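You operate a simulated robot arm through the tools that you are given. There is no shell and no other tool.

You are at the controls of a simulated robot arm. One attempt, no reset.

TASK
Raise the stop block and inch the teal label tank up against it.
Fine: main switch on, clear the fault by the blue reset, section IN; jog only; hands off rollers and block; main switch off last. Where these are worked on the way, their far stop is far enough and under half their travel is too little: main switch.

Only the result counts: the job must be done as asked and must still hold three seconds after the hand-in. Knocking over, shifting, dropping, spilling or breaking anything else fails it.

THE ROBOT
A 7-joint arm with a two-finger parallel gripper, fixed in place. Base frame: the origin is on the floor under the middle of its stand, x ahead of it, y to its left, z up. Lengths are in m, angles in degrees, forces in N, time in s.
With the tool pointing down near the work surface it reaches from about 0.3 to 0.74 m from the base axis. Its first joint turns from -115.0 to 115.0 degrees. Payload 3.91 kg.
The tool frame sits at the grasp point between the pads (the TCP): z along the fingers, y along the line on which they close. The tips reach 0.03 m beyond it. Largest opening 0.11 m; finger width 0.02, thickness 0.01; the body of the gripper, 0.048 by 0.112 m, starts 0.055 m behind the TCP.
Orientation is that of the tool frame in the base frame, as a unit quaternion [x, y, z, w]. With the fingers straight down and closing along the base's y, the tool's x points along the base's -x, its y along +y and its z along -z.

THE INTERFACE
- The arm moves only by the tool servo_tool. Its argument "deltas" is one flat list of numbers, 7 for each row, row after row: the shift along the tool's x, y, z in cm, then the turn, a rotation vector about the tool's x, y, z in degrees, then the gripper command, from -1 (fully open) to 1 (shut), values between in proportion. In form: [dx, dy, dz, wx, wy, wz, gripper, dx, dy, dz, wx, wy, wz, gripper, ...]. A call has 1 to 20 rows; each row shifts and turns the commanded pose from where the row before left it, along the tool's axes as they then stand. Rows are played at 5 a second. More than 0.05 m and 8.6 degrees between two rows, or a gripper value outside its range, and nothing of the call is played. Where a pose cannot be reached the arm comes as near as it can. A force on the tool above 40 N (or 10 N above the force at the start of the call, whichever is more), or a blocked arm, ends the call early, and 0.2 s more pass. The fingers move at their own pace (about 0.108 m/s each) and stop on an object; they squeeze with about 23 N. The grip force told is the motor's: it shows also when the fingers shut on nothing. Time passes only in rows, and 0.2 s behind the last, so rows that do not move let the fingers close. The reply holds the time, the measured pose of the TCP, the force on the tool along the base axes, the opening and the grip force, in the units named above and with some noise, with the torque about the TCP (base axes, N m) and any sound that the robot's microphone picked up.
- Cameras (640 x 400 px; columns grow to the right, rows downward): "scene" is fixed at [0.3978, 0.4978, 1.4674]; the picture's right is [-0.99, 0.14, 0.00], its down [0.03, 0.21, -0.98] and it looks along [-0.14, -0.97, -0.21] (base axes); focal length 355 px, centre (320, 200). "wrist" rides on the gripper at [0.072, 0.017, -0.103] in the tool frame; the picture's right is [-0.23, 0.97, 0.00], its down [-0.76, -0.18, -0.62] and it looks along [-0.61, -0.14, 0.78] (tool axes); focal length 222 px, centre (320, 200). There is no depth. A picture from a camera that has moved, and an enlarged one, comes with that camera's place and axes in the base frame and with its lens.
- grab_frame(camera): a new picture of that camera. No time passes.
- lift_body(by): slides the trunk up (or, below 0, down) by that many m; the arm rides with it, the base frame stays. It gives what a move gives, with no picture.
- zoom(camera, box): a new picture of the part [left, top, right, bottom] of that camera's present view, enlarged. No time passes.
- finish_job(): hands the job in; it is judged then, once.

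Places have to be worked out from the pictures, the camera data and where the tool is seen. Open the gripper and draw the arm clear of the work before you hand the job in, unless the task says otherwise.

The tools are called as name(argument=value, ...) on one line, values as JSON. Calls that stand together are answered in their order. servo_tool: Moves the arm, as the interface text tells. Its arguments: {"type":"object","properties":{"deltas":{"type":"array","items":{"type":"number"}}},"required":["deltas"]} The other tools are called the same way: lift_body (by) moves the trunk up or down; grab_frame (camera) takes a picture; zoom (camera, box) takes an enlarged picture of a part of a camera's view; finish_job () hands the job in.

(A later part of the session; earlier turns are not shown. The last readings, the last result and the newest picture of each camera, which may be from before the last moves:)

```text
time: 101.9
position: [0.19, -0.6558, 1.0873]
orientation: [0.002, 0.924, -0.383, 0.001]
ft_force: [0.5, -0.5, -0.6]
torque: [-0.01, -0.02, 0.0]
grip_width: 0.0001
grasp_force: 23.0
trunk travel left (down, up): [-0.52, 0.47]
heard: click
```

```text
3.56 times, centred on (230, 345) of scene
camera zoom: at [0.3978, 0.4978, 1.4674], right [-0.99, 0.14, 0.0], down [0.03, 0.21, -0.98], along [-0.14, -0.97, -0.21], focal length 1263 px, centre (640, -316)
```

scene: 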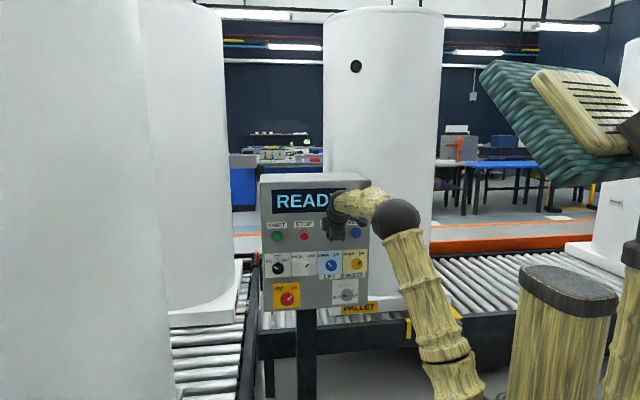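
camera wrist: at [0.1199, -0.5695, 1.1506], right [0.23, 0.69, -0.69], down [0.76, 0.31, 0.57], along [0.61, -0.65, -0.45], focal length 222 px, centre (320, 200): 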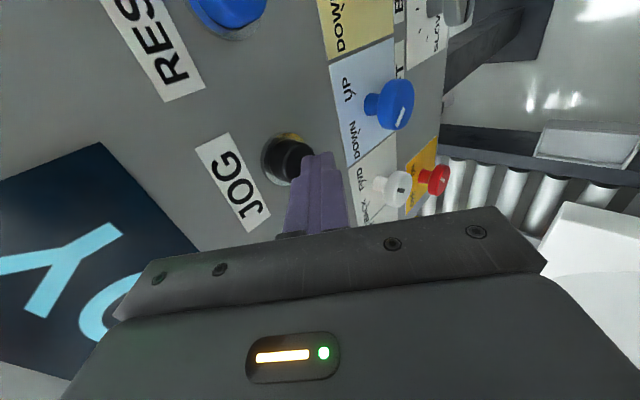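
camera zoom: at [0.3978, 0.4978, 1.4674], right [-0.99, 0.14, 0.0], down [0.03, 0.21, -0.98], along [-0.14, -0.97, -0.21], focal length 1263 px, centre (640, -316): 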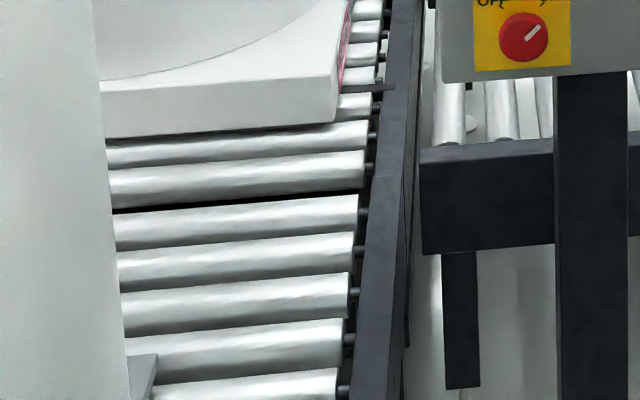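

In about 3.1 s of jogging the pallet moved around 6 cm, so the speed is roughly 2 cm/s. About 0.34 m remains to the block by my estimate. I'll hold JOG for about 8 s (≈16 cm), then re-measure.

servo_tool(deltas=[0, -0.42, 0.42, 0, 0, 0, 1, 0, -0.42, 0.42, 0, 0, 0, 1, 0, 0, 0, 0, 0, 0, 1, 0, 0, 0, 0, 0, 0, 1, 0, 0, 0, 0, 0, 0, 1, 0, 0, 0, 0, 0, 0, 1, 0, 0, 0, 0, 0, 0, 1, 0, 0, 0, 0, 0, 0, 1, 0, 0, 0, 0, 0, 0, 1, 0, 0, 0, 0, 0, 0, 1, 0, 0, 0, 0, 0, 0, 1, 0, 0, 0, 0, 0, 0, 1, 0, 0, 0, 0, 0, 0, 1, 0, 0, 0, 0, 0, 0, 1, 0, 0, 0, 0, 0, 0, 1, 0, 0, 0, 0, 0, 0, 1, 0, 0, 0, 0, 0, 0, 1, 0, 0, 0, 0, 0, 0, 1, 0, 0, 0, 0, 0, 0, 1, 0, 0, 0, 0, 0, 0, 1])

grab_frame(camera="scene")

grab_frame(camera="wrist")

```text
time: 106.1
position: [0.1904, -0.6668, 1.089]
orientation: [0.002, 0.924, -0.382, 0.002]
ft_force: [0.2, 3.5, 0.0]
torque: [0.02, 0.0, -0.04]
grip_width: 0.0002
grasp_force: 22.9
trunk travel left (down, up): [-0.52, 0.47]
heard: click
```

```text
taken
```

scene: 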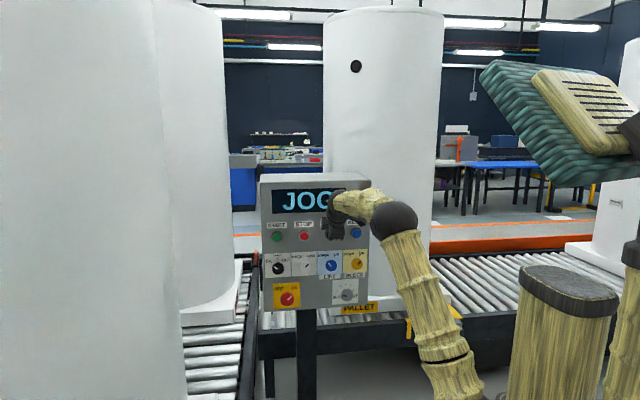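

```text
taken
camera wrist: at [0.12, -0.5808, 1.1504], right [0.23, 0.69, -0.69], down [0.76, 0.31, 0.57], along [0.61, -0.65, -0.45], focal length 222 px, centre (320, 200)
```

wrist: 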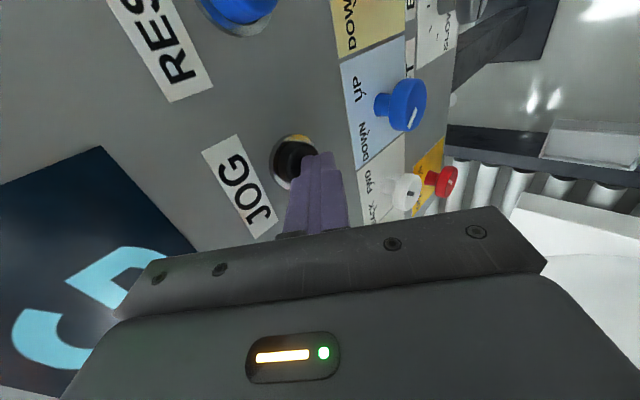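

The display reads JOG and the pallet's corner is now at y ≈ -0.58. I'll keep holding for another 4 s.

servo_tool(deltas=[0, 0, 0, 0, 0, 0, 1, 0, 0, 0, 0, 0, 0, 1, 0, 0, 0, 0, 0, 0, 1, 0, 0, 0, 0, 0, 0, 1, 0, 0, 0, 0, 0, 0, 1, 0, 0, 0, 0, 0, 0, 1, 0, 0, 0, 0, 0, 0, 1, 0, 0, 0, 0, 0, 0, 1, 0, 0, 0, 0, 0, 0, 1, 0, 0, 0, 0, 0, 0, 1, 0, 0, 0, 0, 0, 0, 1, 0, 0, 0, 0, 0, 0, 1, 0, 0, 0, 0, 0, 0, 1, 0, 0, 0, 0, 0, 0, 1, 0, 0, 0, 0, 0, 0, 1, 0, 0, 0, 0, 0, 0, 1, 0, 0, 0, 0, 0, 0, 1, 0, 0, 0, 0, 0, 0, 1, 0, 0.84, -0.84, 0, 0, 0, 1])

grab_frame(camera="scene")

grab_frame(camera="wrist")

zoom(camera="scene", box=[140, 290, 320, 400])

```text
time: 110.1
position: [0.1906, -0.6532, 1.0893]
orientation: [0.001, 0.924, -0.383, 0.002]
ft_force: [-0.5, -1.0, -0.6]
torque: [0.0, -0.02, -0.01]
grip_width: 0.0002
grasp_force: 23.6
trunk travel left (down, up): [-0.52, 0.47]
```

```text
taken
```

scene: 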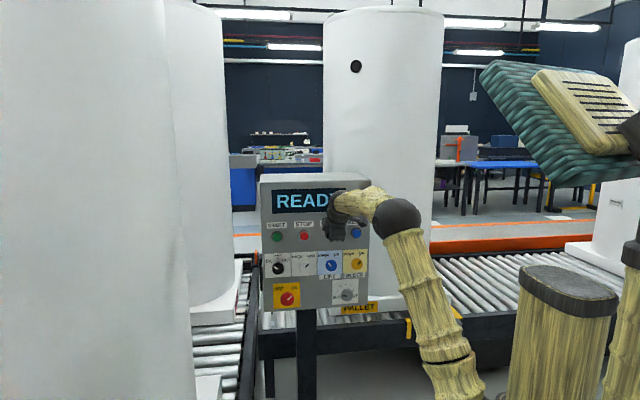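

```text
taken
camera wrist: at [0.1198, -0.5683, 1.1507], right [0.23, 0.69, -0.69], down [0.76, 0.31, 0.57], along [0.61, -0.65, -0.45], focal length 222 px, centre (320, 200)
```

wrist: 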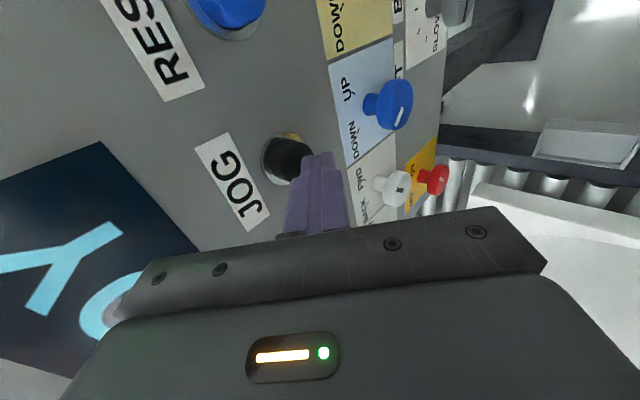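

```text
3.56 times, centred on (230, 345) of scene
camera zoom: at [0.3978, 0.4978, 1.4674], right [-0.99, 0.14, 0.0], down [0.03, 0.21, -0.98], along [-0.14, -0.97, -0.21], focal length 1263 px, centre (640, -316)
```

zoom: 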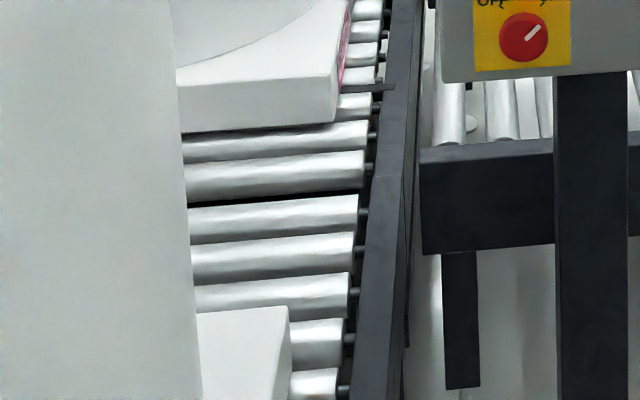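

The pallet's leading edge is now near y ≈ -0.69 and the block's centre triangulates to about (0.91, -0.875, 0.49), leaving roughly 16 cm. I'll jog another ~4 s (≈8 cm) and then inspect closely.

servo_tool(deltas=[0, -0.5, 0.5, 0, 0, 0, 1, 0, -0.44, 0.44, 0, 0, 0, 1, 0, 0, 0, 0, 0, 0, 1, 0, 0, 0, 0, 0, 0, 1, 0, 0, 0, 0, 0, 0, 1, 0, 0, 0, 0, 0, 0, 1, 0, 0, 0, 0, 0, 0, 1, 0, 0, 0, 0, 0, 0, 1, 0, 0, 0, 0, 0, 0, 1, 0, 0, 0, 0, 0, 0, 1, 0, 0, 0, 0, 0, 0, 1, 0, 0, 0, 0, 0, 0, 1, 0, 0, 0, 0, 0, 0, 1, 0, 0, 0, 0, 0, 0, 1, 0, 0, 0, 0, 0, 0, 1, 0, 0, 0, 0, 0, 0, 1, 0, 0, 0, 0, 0, 0, 1, 0, 0, 0, 0, 0, 0, 1, 0, 0, 0, 0, 0, 0, 1, 0, 0.9, -0.9, 0, 0, 0, 1])

grab_frame(camera="scene")

zoom(camera="scene", box=[140, 290, 320, 400])

grab_frame(camera="wrist")

```text
time: 114.3
position: [0.1906, -0.6551, 1.0896]
orientation: [0.001, 0.924, -0.383, 0.002]
ft_force: [-0.5, 0.2, 0.6]
torque: [0.01, 0.0, 0.0]
grip_width: 0.0
grasp_force: 22.7
trunk travel left (down, up): [-0.52, 0.47]
heard: click
```

```text
taken
```

scene: 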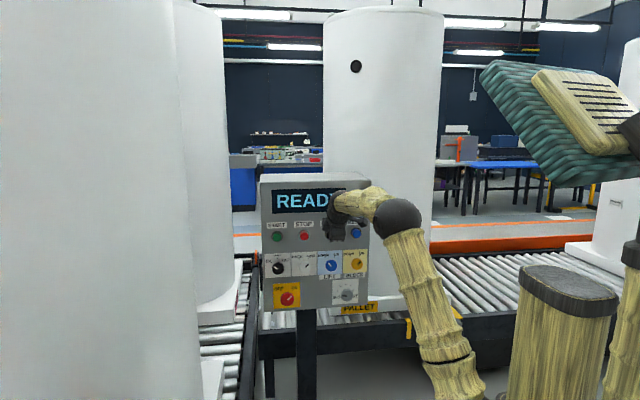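

```text
3.56 times, centred on (230, 345) of scene
camera zoom: at [0.3978, 0.4978, 1.4674], right [-0.99, 0.14, 0.0], down [0.03, 0.21, -0.98], along [-0.14, -0.97, -0.21], focal length 1263 px, centre (640, -316)
```

zoom: 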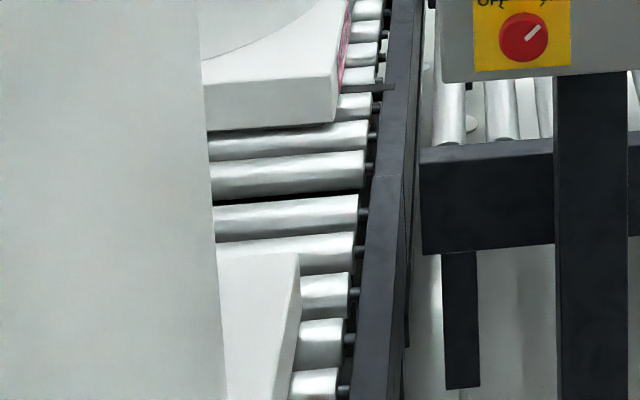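

```text
taken
camera wrist: at [0.1196, -0.5689, 1.1504], right [0.23, 0.69, -0.69], down [0.76, 0.31, 0.57], along [0.61, -0.65, -0.45], focal length 222 px, centre (320, 200)
```

wrist: 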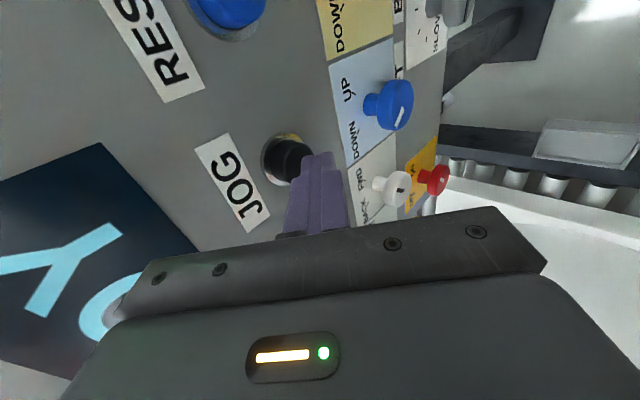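

The edge is now around y ≈ -0.78, about 7 cm from the block. I'll move the hand to a vantage point near (0.40, -0.62, 1.05) to see the gap between pallet and block directly.

servo_tool(deltas=[0, 1.24, -1.24, 0, 0, 0, 1, 0, 1.24, -1.24, 0, 0, 0, 1, -2.99, 0.4, 0.4, 0, 0, 0, 1, -2.99, 0.4, 0.4, 0, 0, 0, 1, -2.99, 0.4, 0.4, 0, 0, 0, 1, -2.99, 0.4, 0.4, 0, 0, 0, 1, -2.99, 0.4, 0.4, 0, 0, 0, 1, -2.99, 0.4, 0.4, 0, 0, 0, 1, -2.99, 0.4, 0.4, 0, 0, 0, 1])

grab_frame(camera="wrist")

zoom(camera="wrist", box=[340, 110, 520, 225])

```text
time: 116.3
position: [0.4022, -0.6199, 1.0488]
orientation: [0.001, 0.924, -0.382, 0.0]
ft_force: [0.4, -0.5, 0.6]
torque: [0.04, -0.03, 0.02]
grip_width: 0.0
grasp_force: 23.0
trunk travel left (down, up): [-0.52, 0.47]
```

```text
taken
camera wrist: at [0.3302, -0.5344, 1.1104], right [0.23, 0.69, -0.69], down [0.76, 0.31, 0.57], along [0.61, -0.65, -0.45], focal length 222 px, centre (320, 200)
```

wrist: 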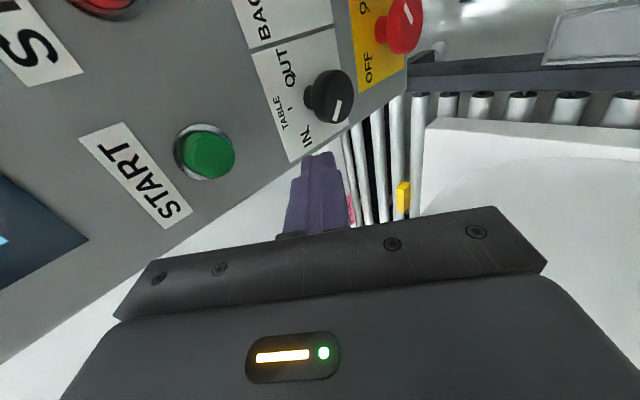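

```text
3.48 times, centred on (430, 168) of wrist
camera zoom: at [0.3302, -0.5344, 1.1104], right [0.23, 0.69, -0.69], down [0.76, 0.31, 0.57], along [0.61, -0.65, -0.45], focal length 773 px, centre (-63, 313)
```

zoom: 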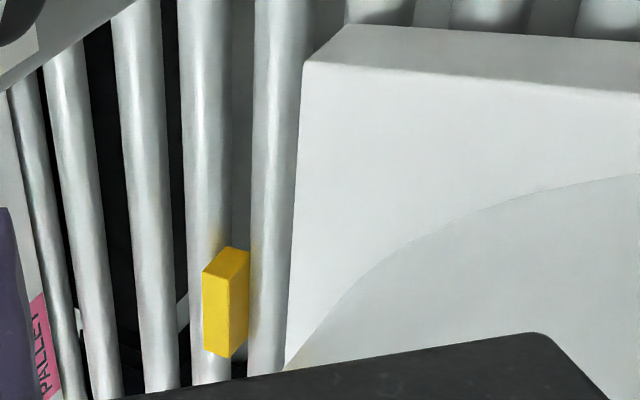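

This is an excellent view: the pallet's leading edge (y ≈ -0.779, top z ≈ 0.56) is a few centimetres short of the raised yellow block, with one roller between. I'll take a second viewpoint to triangulate the block precisely.

servo_tool(deltas=[0, 2.36, -2.36, 0, 0, 0, 1, 0, 2.36, -2.36, 0, 0, 0, 1, 0, 2.36, -2.36, 0, 0, 0, 1])

zoom(camera="wrist", box=[340, 110, 520, 225])

grab_frame(camera="wrist")

```text
time: 117.1
position: [0.4006, -0.5193, 1.0488]
orientation: [0.0, 0.924, -0.382, 0.001]
ft_force: [-0.4, 0.2, -1.8]
torque: [0.0, 0.0, -0.01]
grip_width: 0.0
grasp_force: 22.8
trunk travel left (down, up): [-0.52, 0.47]
```

```text
3.48 times, centred on (430, 168) of wrist
camera zoom: at [0.3291, -0.4335, 1.1109], right [0.23, 0.69, -0.69], down [0.76, 0.31, 0.57], along [0.61, -0.65, -0.45], focal length 773 px, centre (-63, 313)
```

zoom: 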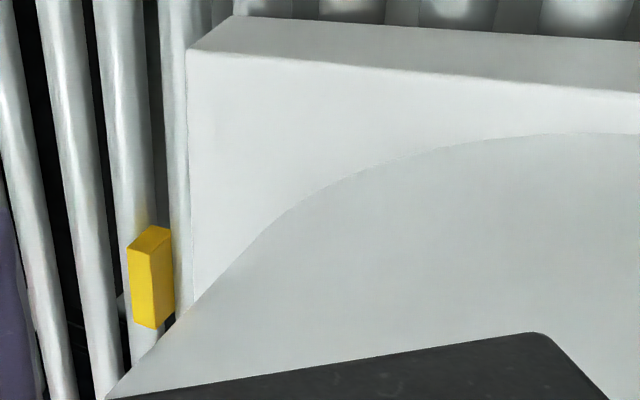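

```text
taken
camera wrist: at [0.3291, -0.4335, 1.1109], right [0.23, 0.69, -0.69], down [0.76, 0.31, 0.57], along [0.61, -0.65, -0.45], focal length 222 px, centre (320, 200)
```

wrist: 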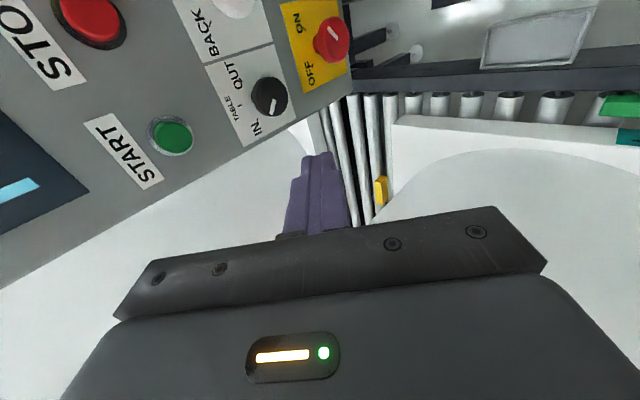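

Triangulation puts the pallet edge at y ≈ -0.794 and the block's face at y ≈ -0.878, so the gap is about 8 cm. I'll return to JOG along the same path.

servo_tool(deltas=[0, -2.36, 2.36, 0, 0, 0, 1, 0, -2.36, 2.36, 0, 0, 0, 1, 0, -2.36, 2.36, 0, 0, 0, 1, 2.99, -0.4, -0.4, 0, 0, 0, 1, 2.99, -0.4, -0.4, 0, 0, 0, 1, 2.99, -0.4, -0.4, 0, 0, 0, 1, 2.99, -0.4, -0.4, 0, 0, 0, 1, 2.99, -0.4, -0.4, 0, 0, 0, 1, 2.99, -0.4, -0.4, 0, 0, 0, 1, 2.99, -0.4, -0.4, 0, 0, 0, 1, 0, -1.24, 1.24, 0, 0, 0, 1, 0, -1.24, 1.24, 0, 0, 0, 1])

zoom(camera="wrist", box=[240, 90, 400, 190])

```text
time: 119.7
position: [0.1915, -0.6552, 1.089]
orientation: [0.001, 0.924, -0.382, 0.001]
ft_force: [0.6, -0.3, 0.3]
torque: [-0.01, 0.01, -0.03]
grip_width: 0.0001
grasp_force: 22.2
trunk travel left (down, up): [-0.52, 0.47]
```

```text
4.00 times, centred on (320, 140) of wrist
camera zoom: at [0.1203, -0.5697, 1.1505], right [0.23, 0.69, -0.69], down [0.76, 0.31, 0.57], along [0.61, -0.65, -0.45], focal length 888 px, centre (320, 440)
```

zoom: 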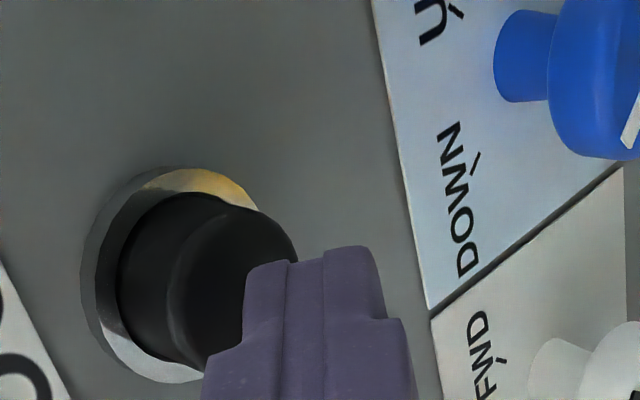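

Aligned with JOG again. Next is a press of roughly 2 s (about 4–5 cm).

servo_tool(deltas=[0, -0.5, 0.5, 0, 0, 0, 1, 0, -0.44, 0.44, 0, 0, 0, 1, 0, 0, 0, 0, 0, 0, 1, 0, 0, 0, 0, 0, 0, 1, 0, 0, 0, 0, 0, 0, 1, 0, 0, 0, 0, 0, 0, 1, 0, 0, 0, 0, 0, 0, 1, 0, 0, 0, 0, 0, 0, 1, 0, 0, 0, 0, 0, 0, 1, 0, 0, 0, 0, 0, 0, 1, 0, 0.94, -0.94, 0, 0, 0, 1])

zoom(camera="scene", box=[140, 290, 320, 400])

zoom(camera="scene", box=[255, 170, 375, 245])

```text
time: 122.1
position: [0.1901, -0.6574, 1.0895]
orientation: [0.0, 0.924, -0.383, 0.001]
ft_force: [0.7, 0.3, 0.1]
torque: [0.01, 0.0, 0.0]
grip_width: 0.0
grasp_force: 23.0
trunk travel left (down, up): [-0.52, 0.47]
heard: click
```

```text
3.56 times, centred on (230, 345) of scene
camera zoom: at [0.3978, 0.4978, 1.4674], right [-0.99, 0.14, 0.0], down [0.03, 0.21, -0.98], along [-0.14, -0.97, -0.21], focal length 1263 px, centre (640, -316)
```

zoom: 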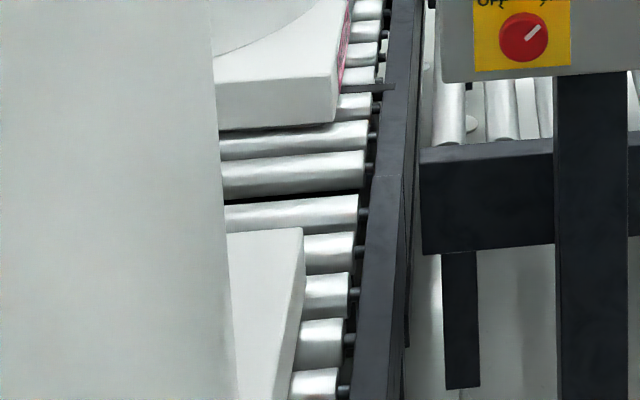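

```text
5.33 times, centred on (315, 208) of scene
camera zoom: at [0.3978, 0.4978, 1.4674], right [-0.99, 0.14, 0.0], down [0.03, 0.21, -0.98], along [-0.14, -0.97, -0.21], focal length 1894 px, centre (347, 160)
```

zoom: 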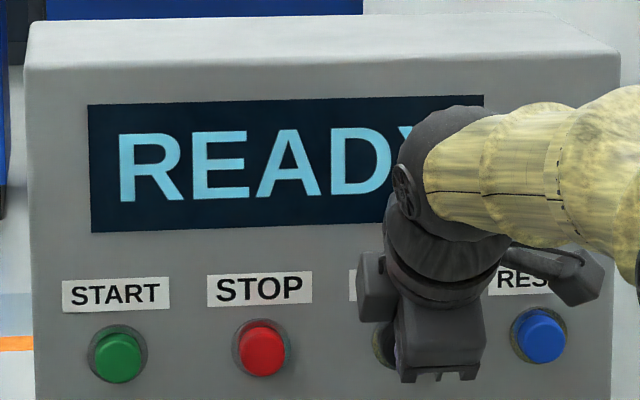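

That press moved it 5.0 cm (≈2.5 cm/s), leaving an estimated 3.3 cm. A shorter press now, about 0.7 s.

servo_tool(deltas=[0, -0.5, 0.5, 0, 0, 0, 1, 0, -0.44, 0.44, 0, 0, 0, 1, 0, 0, 0, 0, 0, 0, 1, 0, 0, 0, 0, 0, 0, 1, 0, 0.94, -0.94, 0, 0, 0, 1])

zoom(camera="scene", box=[140, 290, 320, 400])

```text
time: 123.3
position: [0.1898, -0.6561, 1.0896]
orientation: [0.0, 0.924, -0.383, 0.001]
ft_force: [-0.1, 0.3, 0.3]
torque: [0.01, -0.01, -0.04]
grip_width: 0.0001
grasp_force: 22.6
trunk travel left (down, up): [-0.52, 0.47]
heard: click
```

```text
3.56 times, centred on (230, 345) of scene
camera zoom: at [0.3978, 0.4978, 1.4674], right [-0.99, 0.14, 0.0], down [0.03, 0.21, -0.98], along [-0.14, -0.97, -0.21], focal length 1263 px, centre (640, -316)
```

zoom: 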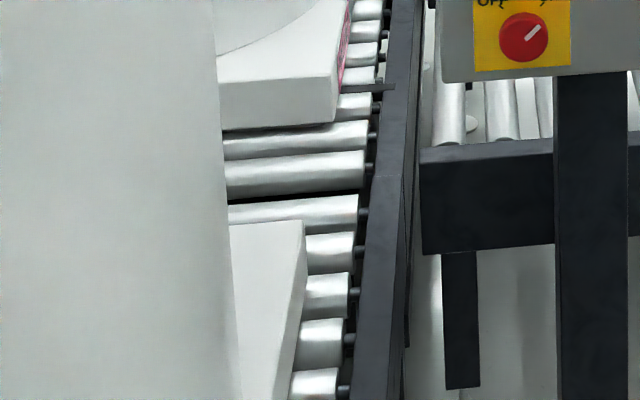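

It moved a further 1.3 cm, leaving about 2 cm. I'll check from the vantage point before the last inches.

servo_tool(deltas=[0, 1.24, -1.24, 0, 0, 0, 1, 0, 1.24, -1.24, 0, 0, 0, 1, -2.99, 0.4, 0.4, 0, 0, 0, 1, -2.99, 0.4, 0.4, 0, 0, 0, 1, -2.99, 0.4, 0.4, 0, 0, 0, 1, -2.99, 0.4, 0.4, 0, 0, 0, 1, -2.99, 0.4, 0.4, 0, 0, 0, 1, -2.99, 0.4, 0.4, 0, 0, 0, 1, -2.99, 0.4, 0.4, 0, 0, 0, 1])

zoom(camera="wrist", box=[340, 110, 520, 225])

zoom(camera="wrist", box=[370, 160, 450, 220])

```text
time: 125.3
position: [0.3975, -0.621, 1.0489]
orientation: [0.001, 0.924, -0.382, 0.0]
ft_force: [0.6, -0.4, -0.1]
torque: [0.02, 0.02, -0.02]
grip_width: 0.0
grasp_force: 22.8
trunk travel left (down, up): [-0.52, 0.47]
```

```text
3.48 times, centred on (430, 168) of wrist
camera zoom: at [0.3278, -0.5346, 1.1101], right [0.23, 0.69, -0.69], down [0.76, 0.31, 0.57], along [0.61, -0.65, -0.45], focal length 773 px, centre (-63, 313)
```

zoom: 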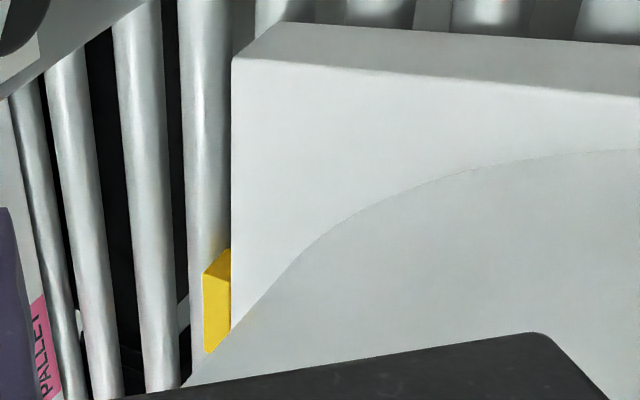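

```text
6.67 times, centred on (410, 190) of wrist
camera zoom: at [0.3278, -0.5346, 1.1101], right [0.23, 0.69, -0.69], down [0.76, 0.31, 0.57], along [0.61, -0.65, -0.45], focal length 1481 px, centre (-280, 267)
```

zoom: 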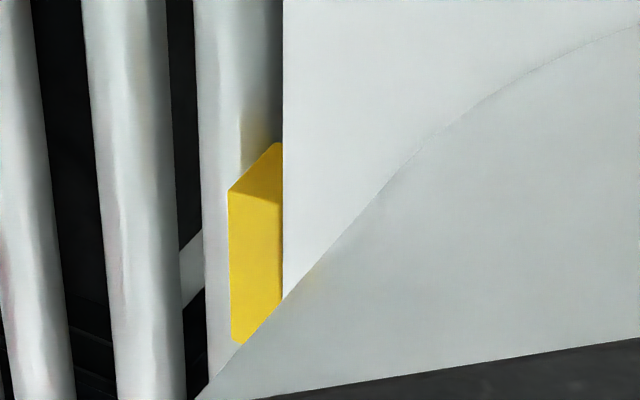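

From this line of sight the pallet's top edge just reaches the block's top edge. Allowing for the height difference, about 2–2.6 cm of real gap remains. I'll go back to JOG for short inches.

servo_tool(deltas=[2.97, -0.4, -0.4, 0, 0, 0, 1, 2.97, -0.4, -0.4, 0, 0, 0, 1, 2.97, -0.4, -0.4, 0, 0, 0, 1, 2.97, -0.4, -0.4, 0, 0, 0, 1, 2.97, -0.4, -0.4, 0, 0, 0, 1, 2.97, -0.4, -0.4, 0, 0, 0, 1, 2.97, -0.4, -0.4, 0, 0, 0, 1, 0, -1.24, 1.24, 0, 0, 0, 1, 0, -1.24, 1.24, 0, 0, 0, 1, 0, -0.5, 0.5, 0, 0, 0, 1, 0, -0.44, 0.44, 0, 0, 0, 1, 0, 0, 0, 0, 0, 0, 1, 0, 0, 0, 0, 0, 0, 1, 0, 0.94, -0.94, 0, 0, 0, 1])

zoom(camera="scene", box=[140, 290, 320, 400])

zoom(camera="scene", box=[255, 170, 375, 245])

```text
time: 128.3
position: [0.1914, -0.6554, 1.0892]
orientation: [0.001, 0.924, -0.383, 0.001]
ft_force: [-0.3, -1.0, 0.5]
torque: [-0.01, 0.05, 0.0]
grip_width: 0.0
grasp_force: 23.2
trunk travel left (down, up): [-0.52, 0.47]
heard: click
```

```text
3.56 times, centred on (230, 345) of scene
camera zoom: at [0.3978, 0.4978, 1.4674], right [-0.99, 0.14, 0.0], down [0.03, 0.21, -0.98], along [-0.14, -0.97, -0.21], focal length 1263 px, centre (640, -316)
```

zoom: 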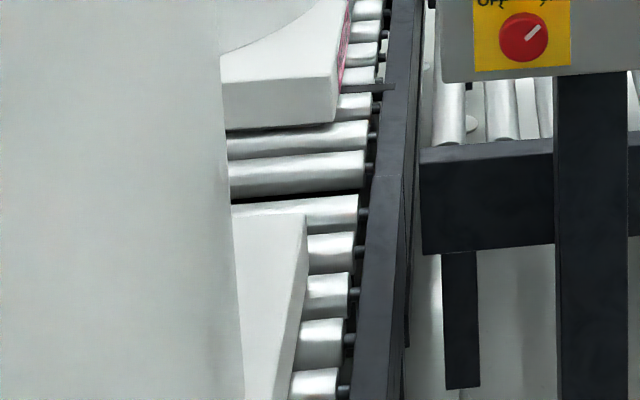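

```text
5.33 times, centred on (315, 208) of scene
camera zoom: at [0.3978, 0.4978, 1.4674], right [-0.99, 0.14, 0.0], down [0.03, 0.21, -0.98], along [-0.14, -0.97, -0.21], focal length 1894 px, centre (347, 160)
```

zoom: 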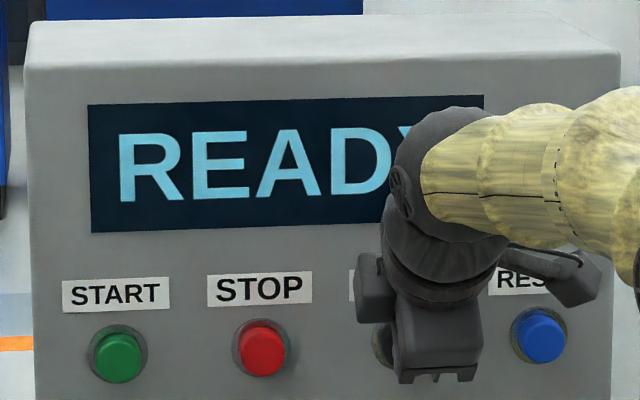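

It moved another ~1.2 cm, leaving about 1 cm. I'll take a finer zoom as a reference for the last inches.

zoom(camera="scene", box=[195, 335, 259, 375])

```text
10.00 times, centred on (227, 355) of scene
camera zoom: at [0.3978, 0.4978, 1.4674], right [-0.99, 0.14, 0.0], down [0.03, 0.21, -0.98], along [-0.14, -0.97, -0.21], focal length 3552 px, centre (1250, -1350)
```

zoom: 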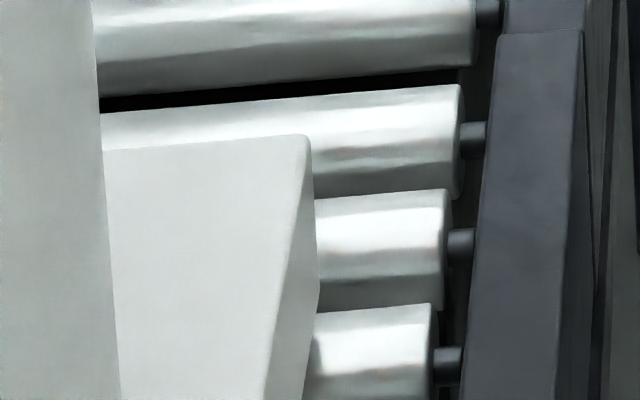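

Corner at (308,137) in this 10× view (≈0.66 mm per pixel). Next, a minimal inch.

servo_tool(deltas=[0, -0.5, 0.5, 0, 0, 0, 1, 0, -0.44, 0.44, 0, 0, 0, 1, 0, 0.94, -0.94, 0, 0, 0, 1])

zoom(camera="scene", box=[195, 335, 259, 375])

zoom(camera="scene", box=[255, 170, 375, 245])

```text
time: 129.1
position: [0.1929, -0.6571, 1.0897]
orientation: [0.001, 0.924, -0.382, 0.002]
ft_force: [0.3, 0.3, -1.4]
torque: [0.01, -0.01, 0.02]
grip_width: 0.0
grasp_force: 22.7
trunk travel left (down, up): [-0.52, 0.47]
heard: click
```

```text
10.00 times, centred on (227, 355) of scene
camera zoom: at [0.3978, 0.4978, 1.4674], right [-0.99, 0.14, 0.0], down [0.03, 0.21, -0.98], along [-0.14, -0.97, -0.21], focal length 3552 px, centre (1250, -1350)
```

zoom: 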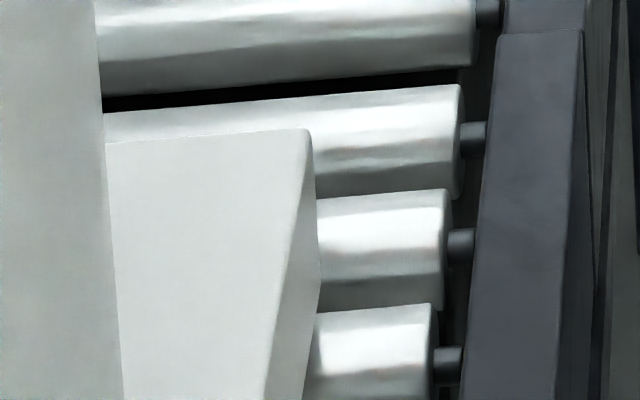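

```text
5.33 times, centred on (315, 208) of scene
camera zoom: at [0.3978, 0.4978, 1.4674], right [-0.99, 0.14, 0.0], down [0.03, 0.21, -0.98], along [-0.14, -0.97, -0.21], focal length 1894 px, centre (347, 160)
```

zoom: 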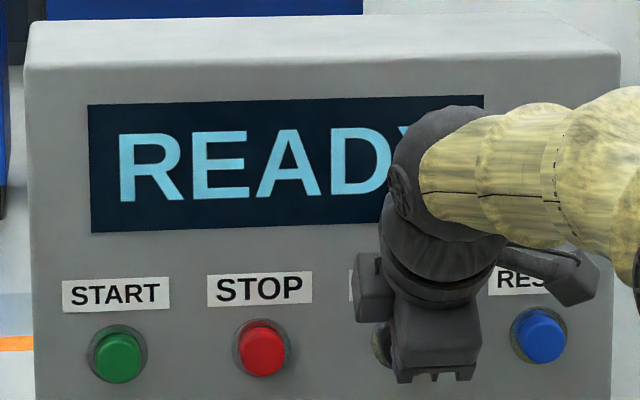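

That inch moved it about 4 mm. Another one.

servo_tool(deltas=[0, -0.5, 0.5, 0, 0, 0, 1, 0, -0.44, 0.44, 0, 0, 0, 1, 0, 0.94, -0.94, 0, 0, 0, 1])

zoom(camera="scene", box=[195, 335, 259, 375])

zoom(camera="scene", box=[255, 170, 375, 245])

```text
time: 129.9
position: [0.1919, -0.6552, 1.0879]
orientation: [0.0, 0.924, -0.382, 0.002]
ft_force: [1.1, 0.5, 0.8]
torque: [-0.02, 0.01, 0.02]
grip_width: 0.0
grasp_force: 23.1
trunk travel left (down, up): [-0.52, 0.47]
heard: click
```

```text
10.00 times, centred on (227, 355) of scene
camera zoom: at [0.3978, 0.4978, 1.4674], right [-0.99, 0.14, 0.0], down [0.03, 0.21, -0.98], along [-0.14, -0.97, -0.21], focal length 3552 px, centre (1250, -1350)
```

zoom: 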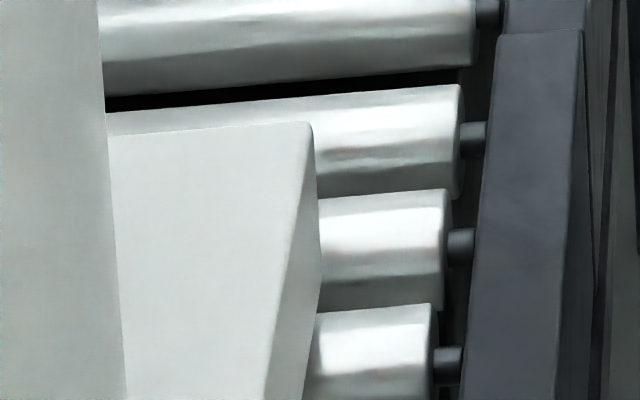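

```text
5.33 times, centred on (315, 208) of scene
camera zoom: at [0.3978, 0.4978, 1.4674], right [-0.99, 0.14, 0.0], down [0.03, 0.21, -0.98], along [-0.14, -0.97, -0.21], focal length 1894 px, centre (347, 160)
```

zoom: 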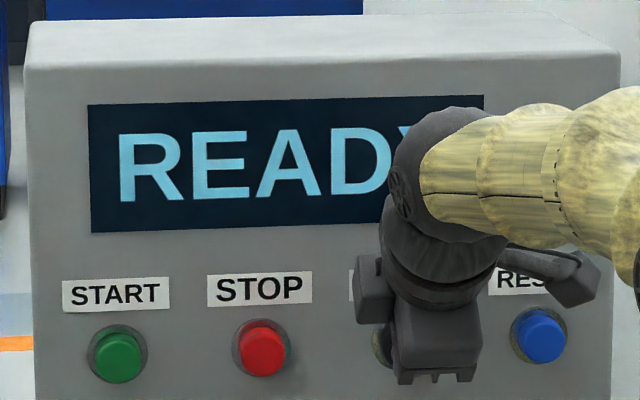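

It moved again by about 4.6 mm, so it isn't touching yet. Another inch.

servo_tool(deltas=[0, -0.5, 0.5, 0, 0, 0, 1, 0, -0.44, 0.44, 0, 0, 0, 1, 0, 0.94, -0.94, 0, 0, 0, 1])

zoom(camera="scene", box=[195, 335, 259, 375])

zoom(camera="scene", box=[255, 170, 375, 245])

```text
time: 130.7
position: [0.1911, -0.6558, 1.0887]
orientation: [0.001, 0.924, -0.383, 0.001]
ft_force: [-0.2, 0.5, -0.2]
torque: [0.03, -0.02, 0.0]
grip_width: 0.0
grasp_force: 23.4
trunk travel left (down, up): [-0.52, 0.47]
heard: click
```

```text
10.00 times, centred on (227, 355) of scene
camera zoom: at [0.3978, 0.4978, 1.4674], right [-0.99, 0.14, 0.0], down [0.03, 0.21, -0.98], along [-0.14, -0.97, -0.21], focal length 3552 px, centre (1250, -1350)
```

zoom: 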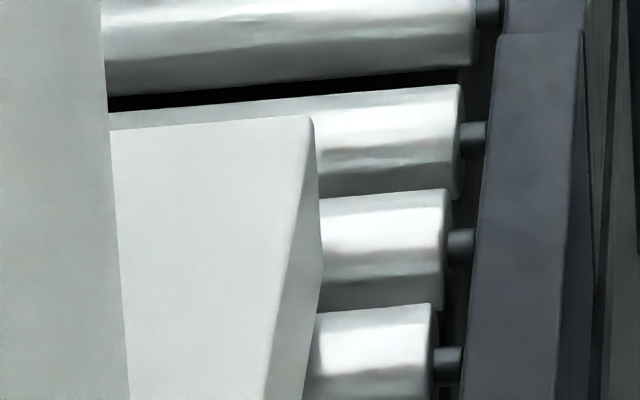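

```text
5.33 times, centred on (315, 208) of scene
camera zoom: at [0.3978, 0.4978, 1.4674], right [-0.99, 0.14, 0.0], down [0.03, 0.21, -0.98], along [-0.14, -0.97, -0.21], focal length 1894 px, centre (347, 160)
```

zoom: 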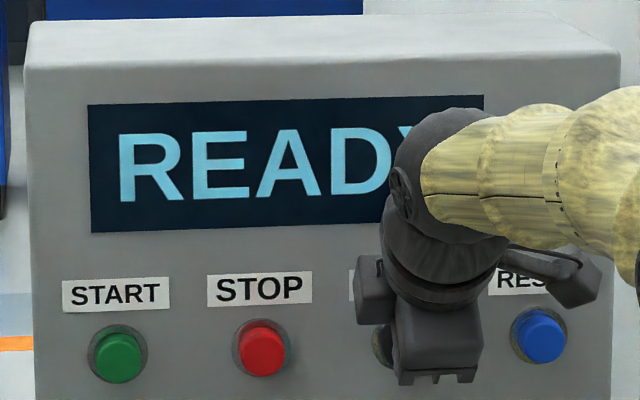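

Still moving, another ~4.6 mm. One more inch.

servo_tool(deltas=[0, -0.5, 0.5, 0, 0, 0, 1, 0, -0.44, 0.44, 0, 0, 0, 1, 0, 0.94, -0.94, 0, 0, 0, 1])

zoom(camera="scene", box=[195, 335, 259, 375])

zoom(camera="scene", box=[255, 170, 375, 245])

```text
time: 131.5
position: [0.1911, -0.6558, 1.0887]
orientation: [0.001, 0.924, -0.382, 0.002]
ft_force: [0.4, 1.0, 0.2]
torque: [0.02, -0.01, -0.04]
grip_width: 0.0
grasp_force: 22.5
trunk travel left (down, up): [-0.52, 0.47]
heard: click
```

```text
10.00 times, centred on (227, 355) of scene
camera zoom: at [0.3978, 0.4978, 1.4674], right [-0.99, 0.14, 0.0], down [0.03, 0.21, -0.98], along [-0.14, -0.97, -0.21], focal length 3552 px, centre (1250, -1350)
```

zoom: 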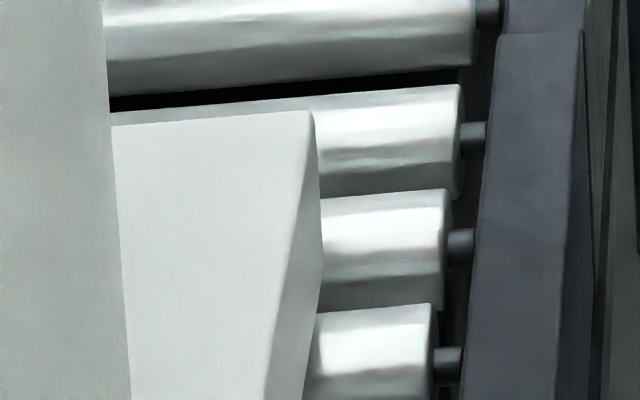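

```text
5.33 times, centred on (315, 208) of scene
camera zoom: at [0.3978, 0.4978, 1.4674], right [-0.99, 0.14, 0.0], down [0.03, 0.21, -0.98], along [-0.14, -0.97, -0.21], focal length 1894 px, centre (347, 160)
```

zoom: 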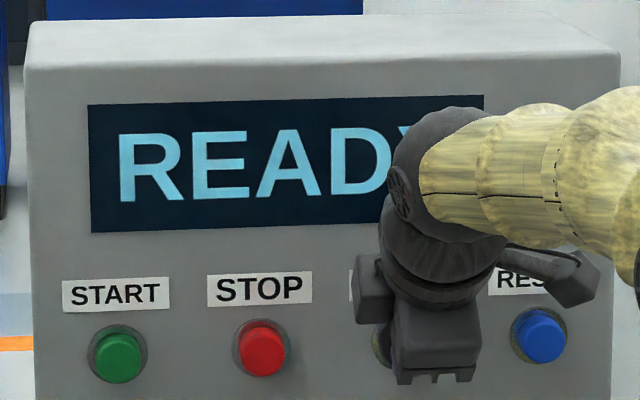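

This inch moved it only about 3.3 mm, so contact may be near. I'll check from the vantage point before pressing again.

servo_tool(deltas=[0, 1.24, -1.24, 0, 0, 0, 1, 0, 1.24, -1.24, 0, 0, 0, 1, -2.99, 0.4, 0.4, 0, 0, 0, 1, -2.99, 0.4, 0.4, 0, 0, 0, 1, -2.99, 0.4, 0.4, 0, 0, 0, 1, -2.99, 0.4, 0.4, 0, 0, 0, 1, -2.99, 0.4, 0.4, 0, 0, 0, 1, -2.99, 0.4, 0.4, 0, 0, 0, 1, -2.99, 0.4, 0.4, 0, 0, 0, 1])

zoom(camera="wrist", box=[370, 160, 450, 220])

grab_frame(camera="wrist")

```text
time: 133.5
position: [0.4016, -0.6226, 1.0504]
orientation: [0.0, 0.924, -0.382, 0.002]
ft_force: [-1.0, -0.1, -0.2]
torque: [-0.02, 0.01, 0.01]
grip_width: 0.0002
grasp_force: 22.6
trunk travel left (down, up): [-0.52, 0.47]
```

```text
6.67 times, centred on (410, 190) of wrist
camera zoom: at [0.3312, -0.5366, 1.112], right [0.23, 0.69, -0.69], down [0.76, 0.31, 0.57], along [0.61, -0.65, -0.45], focal length 1481 px, centre (-280, 267)
```

zoom: 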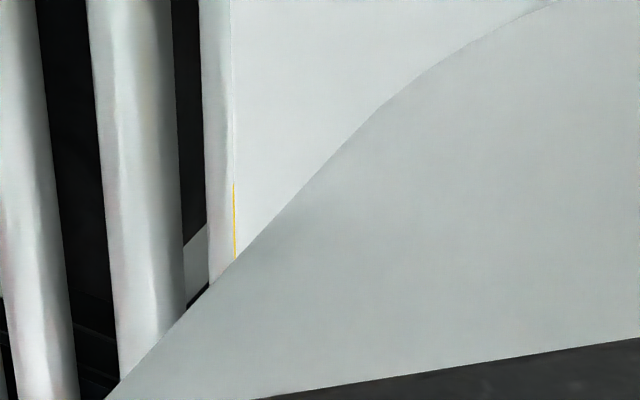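

```text
taken
camera wrist: at [0.3312, -0.5366, 1.112], right [0.23, 0.69, -0.69], down [0.76, 0.31, 0.57], along [0.61, -0.65, -0.45], focal length 222 px, centre (320, 200)
```

wrist: 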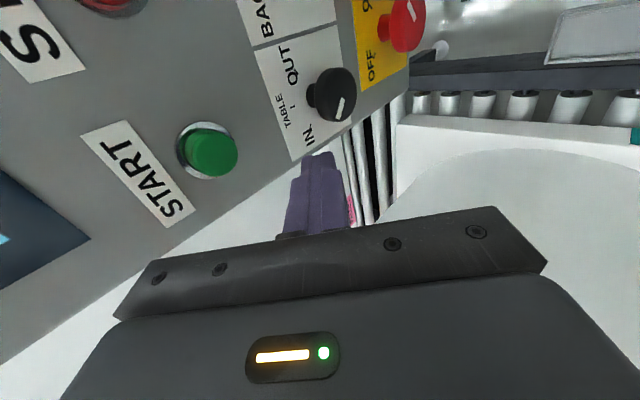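

Only a thin sliver of the block is visible past the pallet's top edge, consistent with touching or being within a few millimetres. I'll return and inch once more to see whether it still moves.

servo_tool(deltas=[2.99, -0.4, -0.4, 0, 0, 0, 1, 2.99, -0.4, -0.4, 0, 0, 0, 1, 2.99, -0.4, -0.4, 0, 0, 0, 1, 2.99, -0.4, -0.4, 0, 0, 0, 1, 2.99, -0.4, -0.4, 0, 0, 0, 1, 2.99, -0.4, -0.4, 0, 0, 0, 1, 2.99, -0.4, -0.4, 0, 0, 0, 1, 0, -1.24, 1.24, 0, 0, 0, 1, 0, -1.24, 1.24, 0, 0, 0, 1, 0, -0.5, 0.5, 0, 0, 0, 1, 0, -0.44, 0.44, 0, 0, 0, 1, 0, 0.94, -0.94, 0, 0, 0, 1])

zoom(camera="scene", box=[195, 335, 259, 375])

zoom(camera="scene", box=[255, 170, 375, 245])

```text
time: 136.1
position: [0.1918, -0.654, 1.0882]
orientation: [0.0, 0.924, -0.383, 0.002]
ft_force: [0.5, 0.5, -0.2]
torque: [0.01, 0.0, 0.0]
grip_width: 0.0
grasp_force: 23.4
trunk travel left (down, up): [-0.52, 0.47]
heard: click
```

```text
10.00 times, centred on (227, 355) of scene
camera zoom: at [0.3978, 0.4978, 1.4674], right [-0.99, 0.14, 0.0], down [0.03, 0.21, -0.98], along [-0.14, -0.97, -0.21], focal length 3552 px, centre (1250, -1350)
```

zoom: 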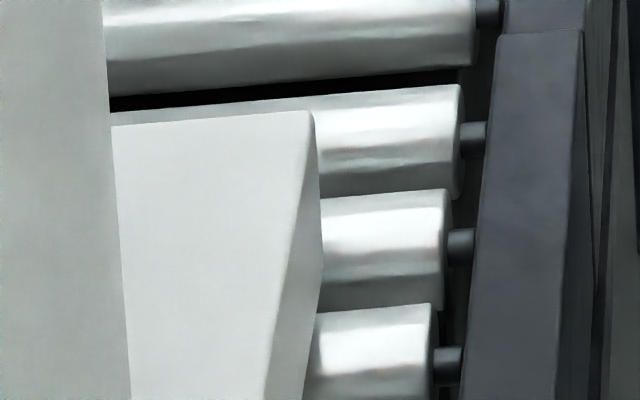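

```text
5.33 times, centred on (315, 208) of scene
camera zoom: at [0.3978, 0.4978, 1.4674], right [-0.99, 0.14, 0.0], down [0.03, 0.21, -0.98], along [-0.14, -0.97, -0.21], focal length 1894 px, centre (347, 160)
```

zoom: 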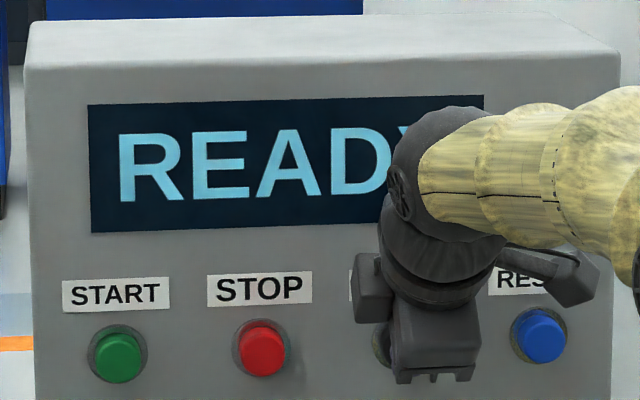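

The view is identical before and after that inch, so the pallet is firmly against the raised block and the display still reads READY. I'll back away from JOG toward the main switch, keeping the comfortable posture.

servo_tool(deltas=[0, 1.42, -1.42, 0, 0, 0, 1, 0, 1.42, -1.42, 0, 0, 0, 1, -1.64, 2.45, 0.19, 0, 0, 0, 1, -1.64, 2.45, 0.19, 0, 0, 0, 1, -1.64, 2.45, 0.19, 0, 0, 0, 1, -1.64, 2.45, 0.19, 0, 0, 0, 1, -1.64, 2.45, 0.19, 0, 0, 0, 1, -1.64, 2.45, 0.19, 0, 0, 0, 1, -1.64, 2.45, 0.19, 0, 0, 0, 1, -1.64, 2.45, 0.19, 0, 0, 0, 1, -1.64, 2.45, 0.19, 0, 0, 0, 1])

grab_frame(camera="scene")

```text
time: 138.5
position: [0.34, -0.4709, 0.9188]
orientation: [0.0, 0.924, -0.381, 0.002]
ft_force: [0.9, -0.1, -0.3]
torque: [0.0, -0.02, 0.01]
grip_width: 0.0003
grasp_force: 22.8
trunk travel left (down, up): [-0.52, 0.47]
```

```text
taken
```

scene: 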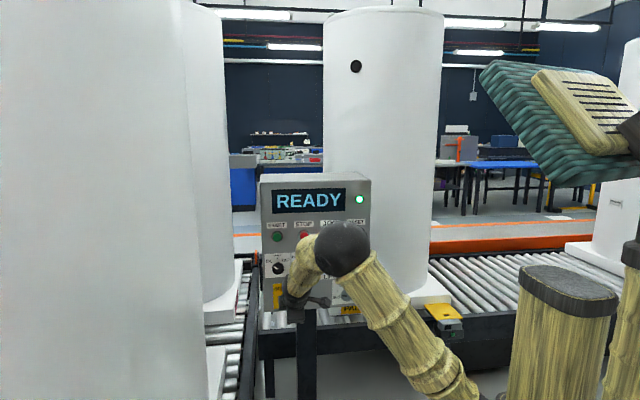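

Good, no flags. Next I'll pitch up to horizontal while moving in front of the main switch, opening the fingers.

servo_tool(deltas=[-0.08, -0.156, 1.82, 7.5, 0, 0, 1, -0.08, 0.083, 1.83, 7.5, 0, 0, 1, -0.08, 0.322, 1.8, 7.5, 0, 0, 0.5, -0.08, 0.554, 1.75, 7.5, 0, 0, 0, -0.08, 0.777, 1.66, 7.5, 0, 0, -0.5, -0.08, 0.987, 1.54, 7.5, 0, 0, -0.5])

grab_frame(camera="wrist")

grab_frame(camera="scene")

```text
time: 139.9
position: [0.346, -0.5554, 0.8494]
orientation: [-0.001, -0.707, 0.708, -0.003]
ft_force: [0.7, 0.1, -0.9]
torque: [-0.01, -0.03, 0.03]
grip_width: 0.0824
grasp_force: 0.0
trunk travel left (down, up): [-0.52, 0.47]
```

```text
taken
camera wrist: at [0.2754, -0.4509, 0.8338], right [0.23, 0.0, -0.97], down [0.76, 0.62, 0.18], along [0.61, -0.78, 0.15], focal length 222 px, centre (320, 200)
```

wrist: 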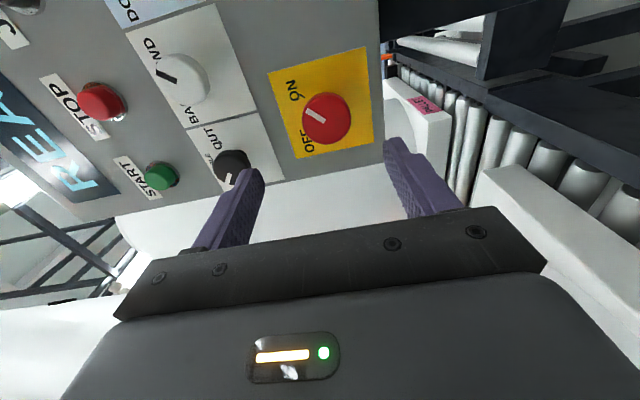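

```text
taken
```

scene: 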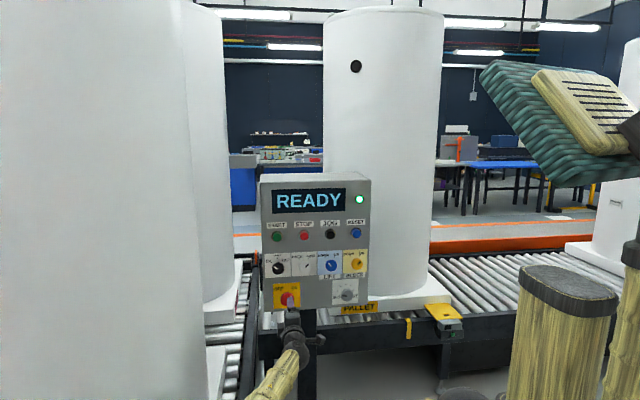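

Horizontal in front of the switch with no flags. I'll pre-roll to the natural orientation so the turn back to OFF (counter-clockwise) has room, then check alignment.

servo_tool(deltas=[-0.15, 0.45, 0, 0, 0, 8, -0.5, 0, 0, 0, 0, 0, 8, -0.5, 0, 0, 0, 0, 0, 8, -0.5, 0, 0, 0, 0, 0, 8, -0.5, 0, 0, 0, 0, 0, 8, -0.5, 0, 0, 0, 0, 0, 8, -0.5, 0, 0, 0, 0, 0, 8, -0.5, 0, 0, 0, 0, 0, 8, -0.5, 0, 0, 0, 0, 0, 8, -0.5, 0, 0, 0, 0, 0, 8, -0.5, 0, 0, 0, 0, 0, 8, -0.5])

grab_frame(camera="wrist")

zoom(camera="wrist", box=[220, 60, 420, 185])

```text
time: 142.3
position: [0.3461, -0.5551, 0.8451]
orientation: [0.493, 0.508, -0.507, 0.492]
ft_force: [0.2, -0.2, 0.2]
torque: [0.02, 0.02, -0.02]
grip_width: 0.0825
grasp_force: 0.1
trunk travel left (down, up): [-0.52, 0.47]
```

```text
taken
camera wrist: at [0.3635, -0.4513, 0.7735], right [0.98, 0.0, 0.2], down [-0.16, 0.62, 0.77], along [-0.12, -0.78, 0.61], focal length 222 px, centre (320, 200)
```

wrist: 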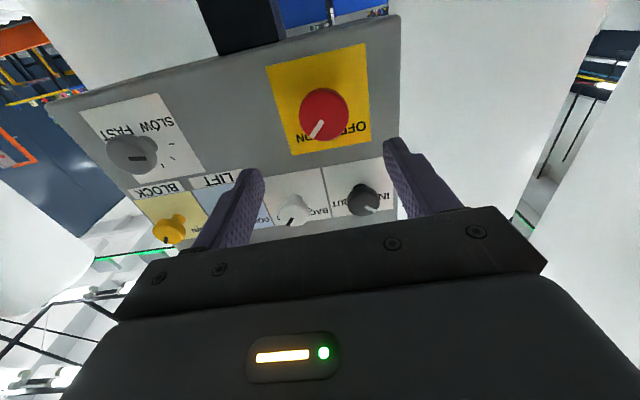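

```text
3.20 times, centred on (320, 122) of wrist
camera zoom: at [0.3635, -0.4513, 0.7735], right [0.98, 0.0, 0.2], down [-0.16, 0.62, 0.77], along [-0.12, -0.78, 0.61], focal length 711 px, centre (320, 448)
```

zoom: 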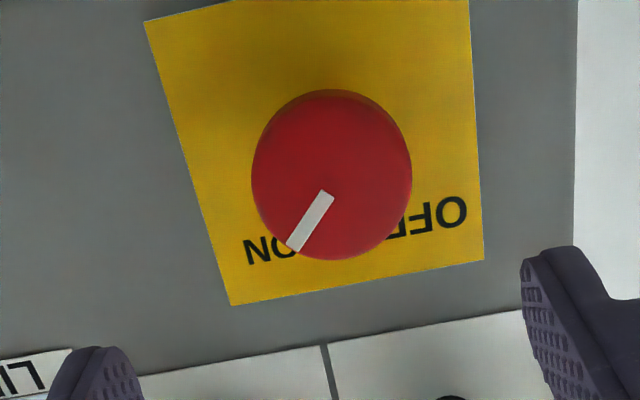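

The knob is about 3–4 mm to +x and slightly low. I'll trim and move in 6.5 cm, then re-check.

servo_tool(deltas=[0.2, 0.35, 0, 0, 0, 0, -0.5, 0, 0, 2.2, 0, 0, 0, -0.5, 0, 0, 2.2, 0, 0, 0, -0.5, 0, 0, 2.1, 0, 0, 0, -0.5, 0, 0, 0, 0, 0, 0, -0.5])

zoom(camera="wrist", box=[220, 80, 420, 205])

```text
time: 143.5
position: [0.3516, -0.6206, 0.8407]
orientation: [0.492, 0.508, -0.508, 0.491]
ft_force: [0.1, 1.1, 0.3]
torque: [0.0, -0.03, 0.03]
grip_width: 0.0825
grasp_force: 0.2
trunk travel left (down, up): [-0.52, 0.47]
```

```text
3.20 times, centred on (320, 142) of wrist
camera zoom: at [0.3679, -0.5162, 0.7692], right [0.98, 0.0, 0.2], down [-0.15, 0.62, 0.77], along [-0.12, -0.78, 0.61], focal length 711 px, centre (320, 384)
```

zoom: 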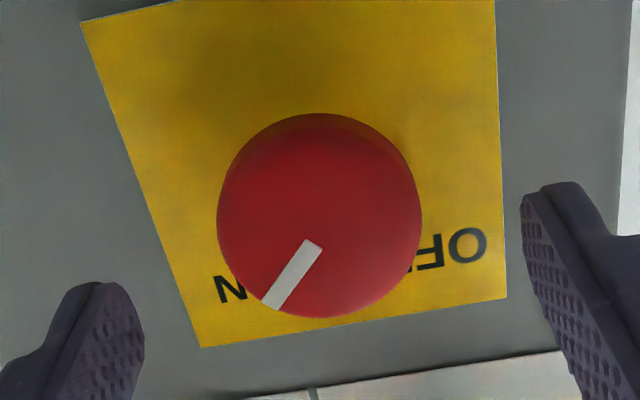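

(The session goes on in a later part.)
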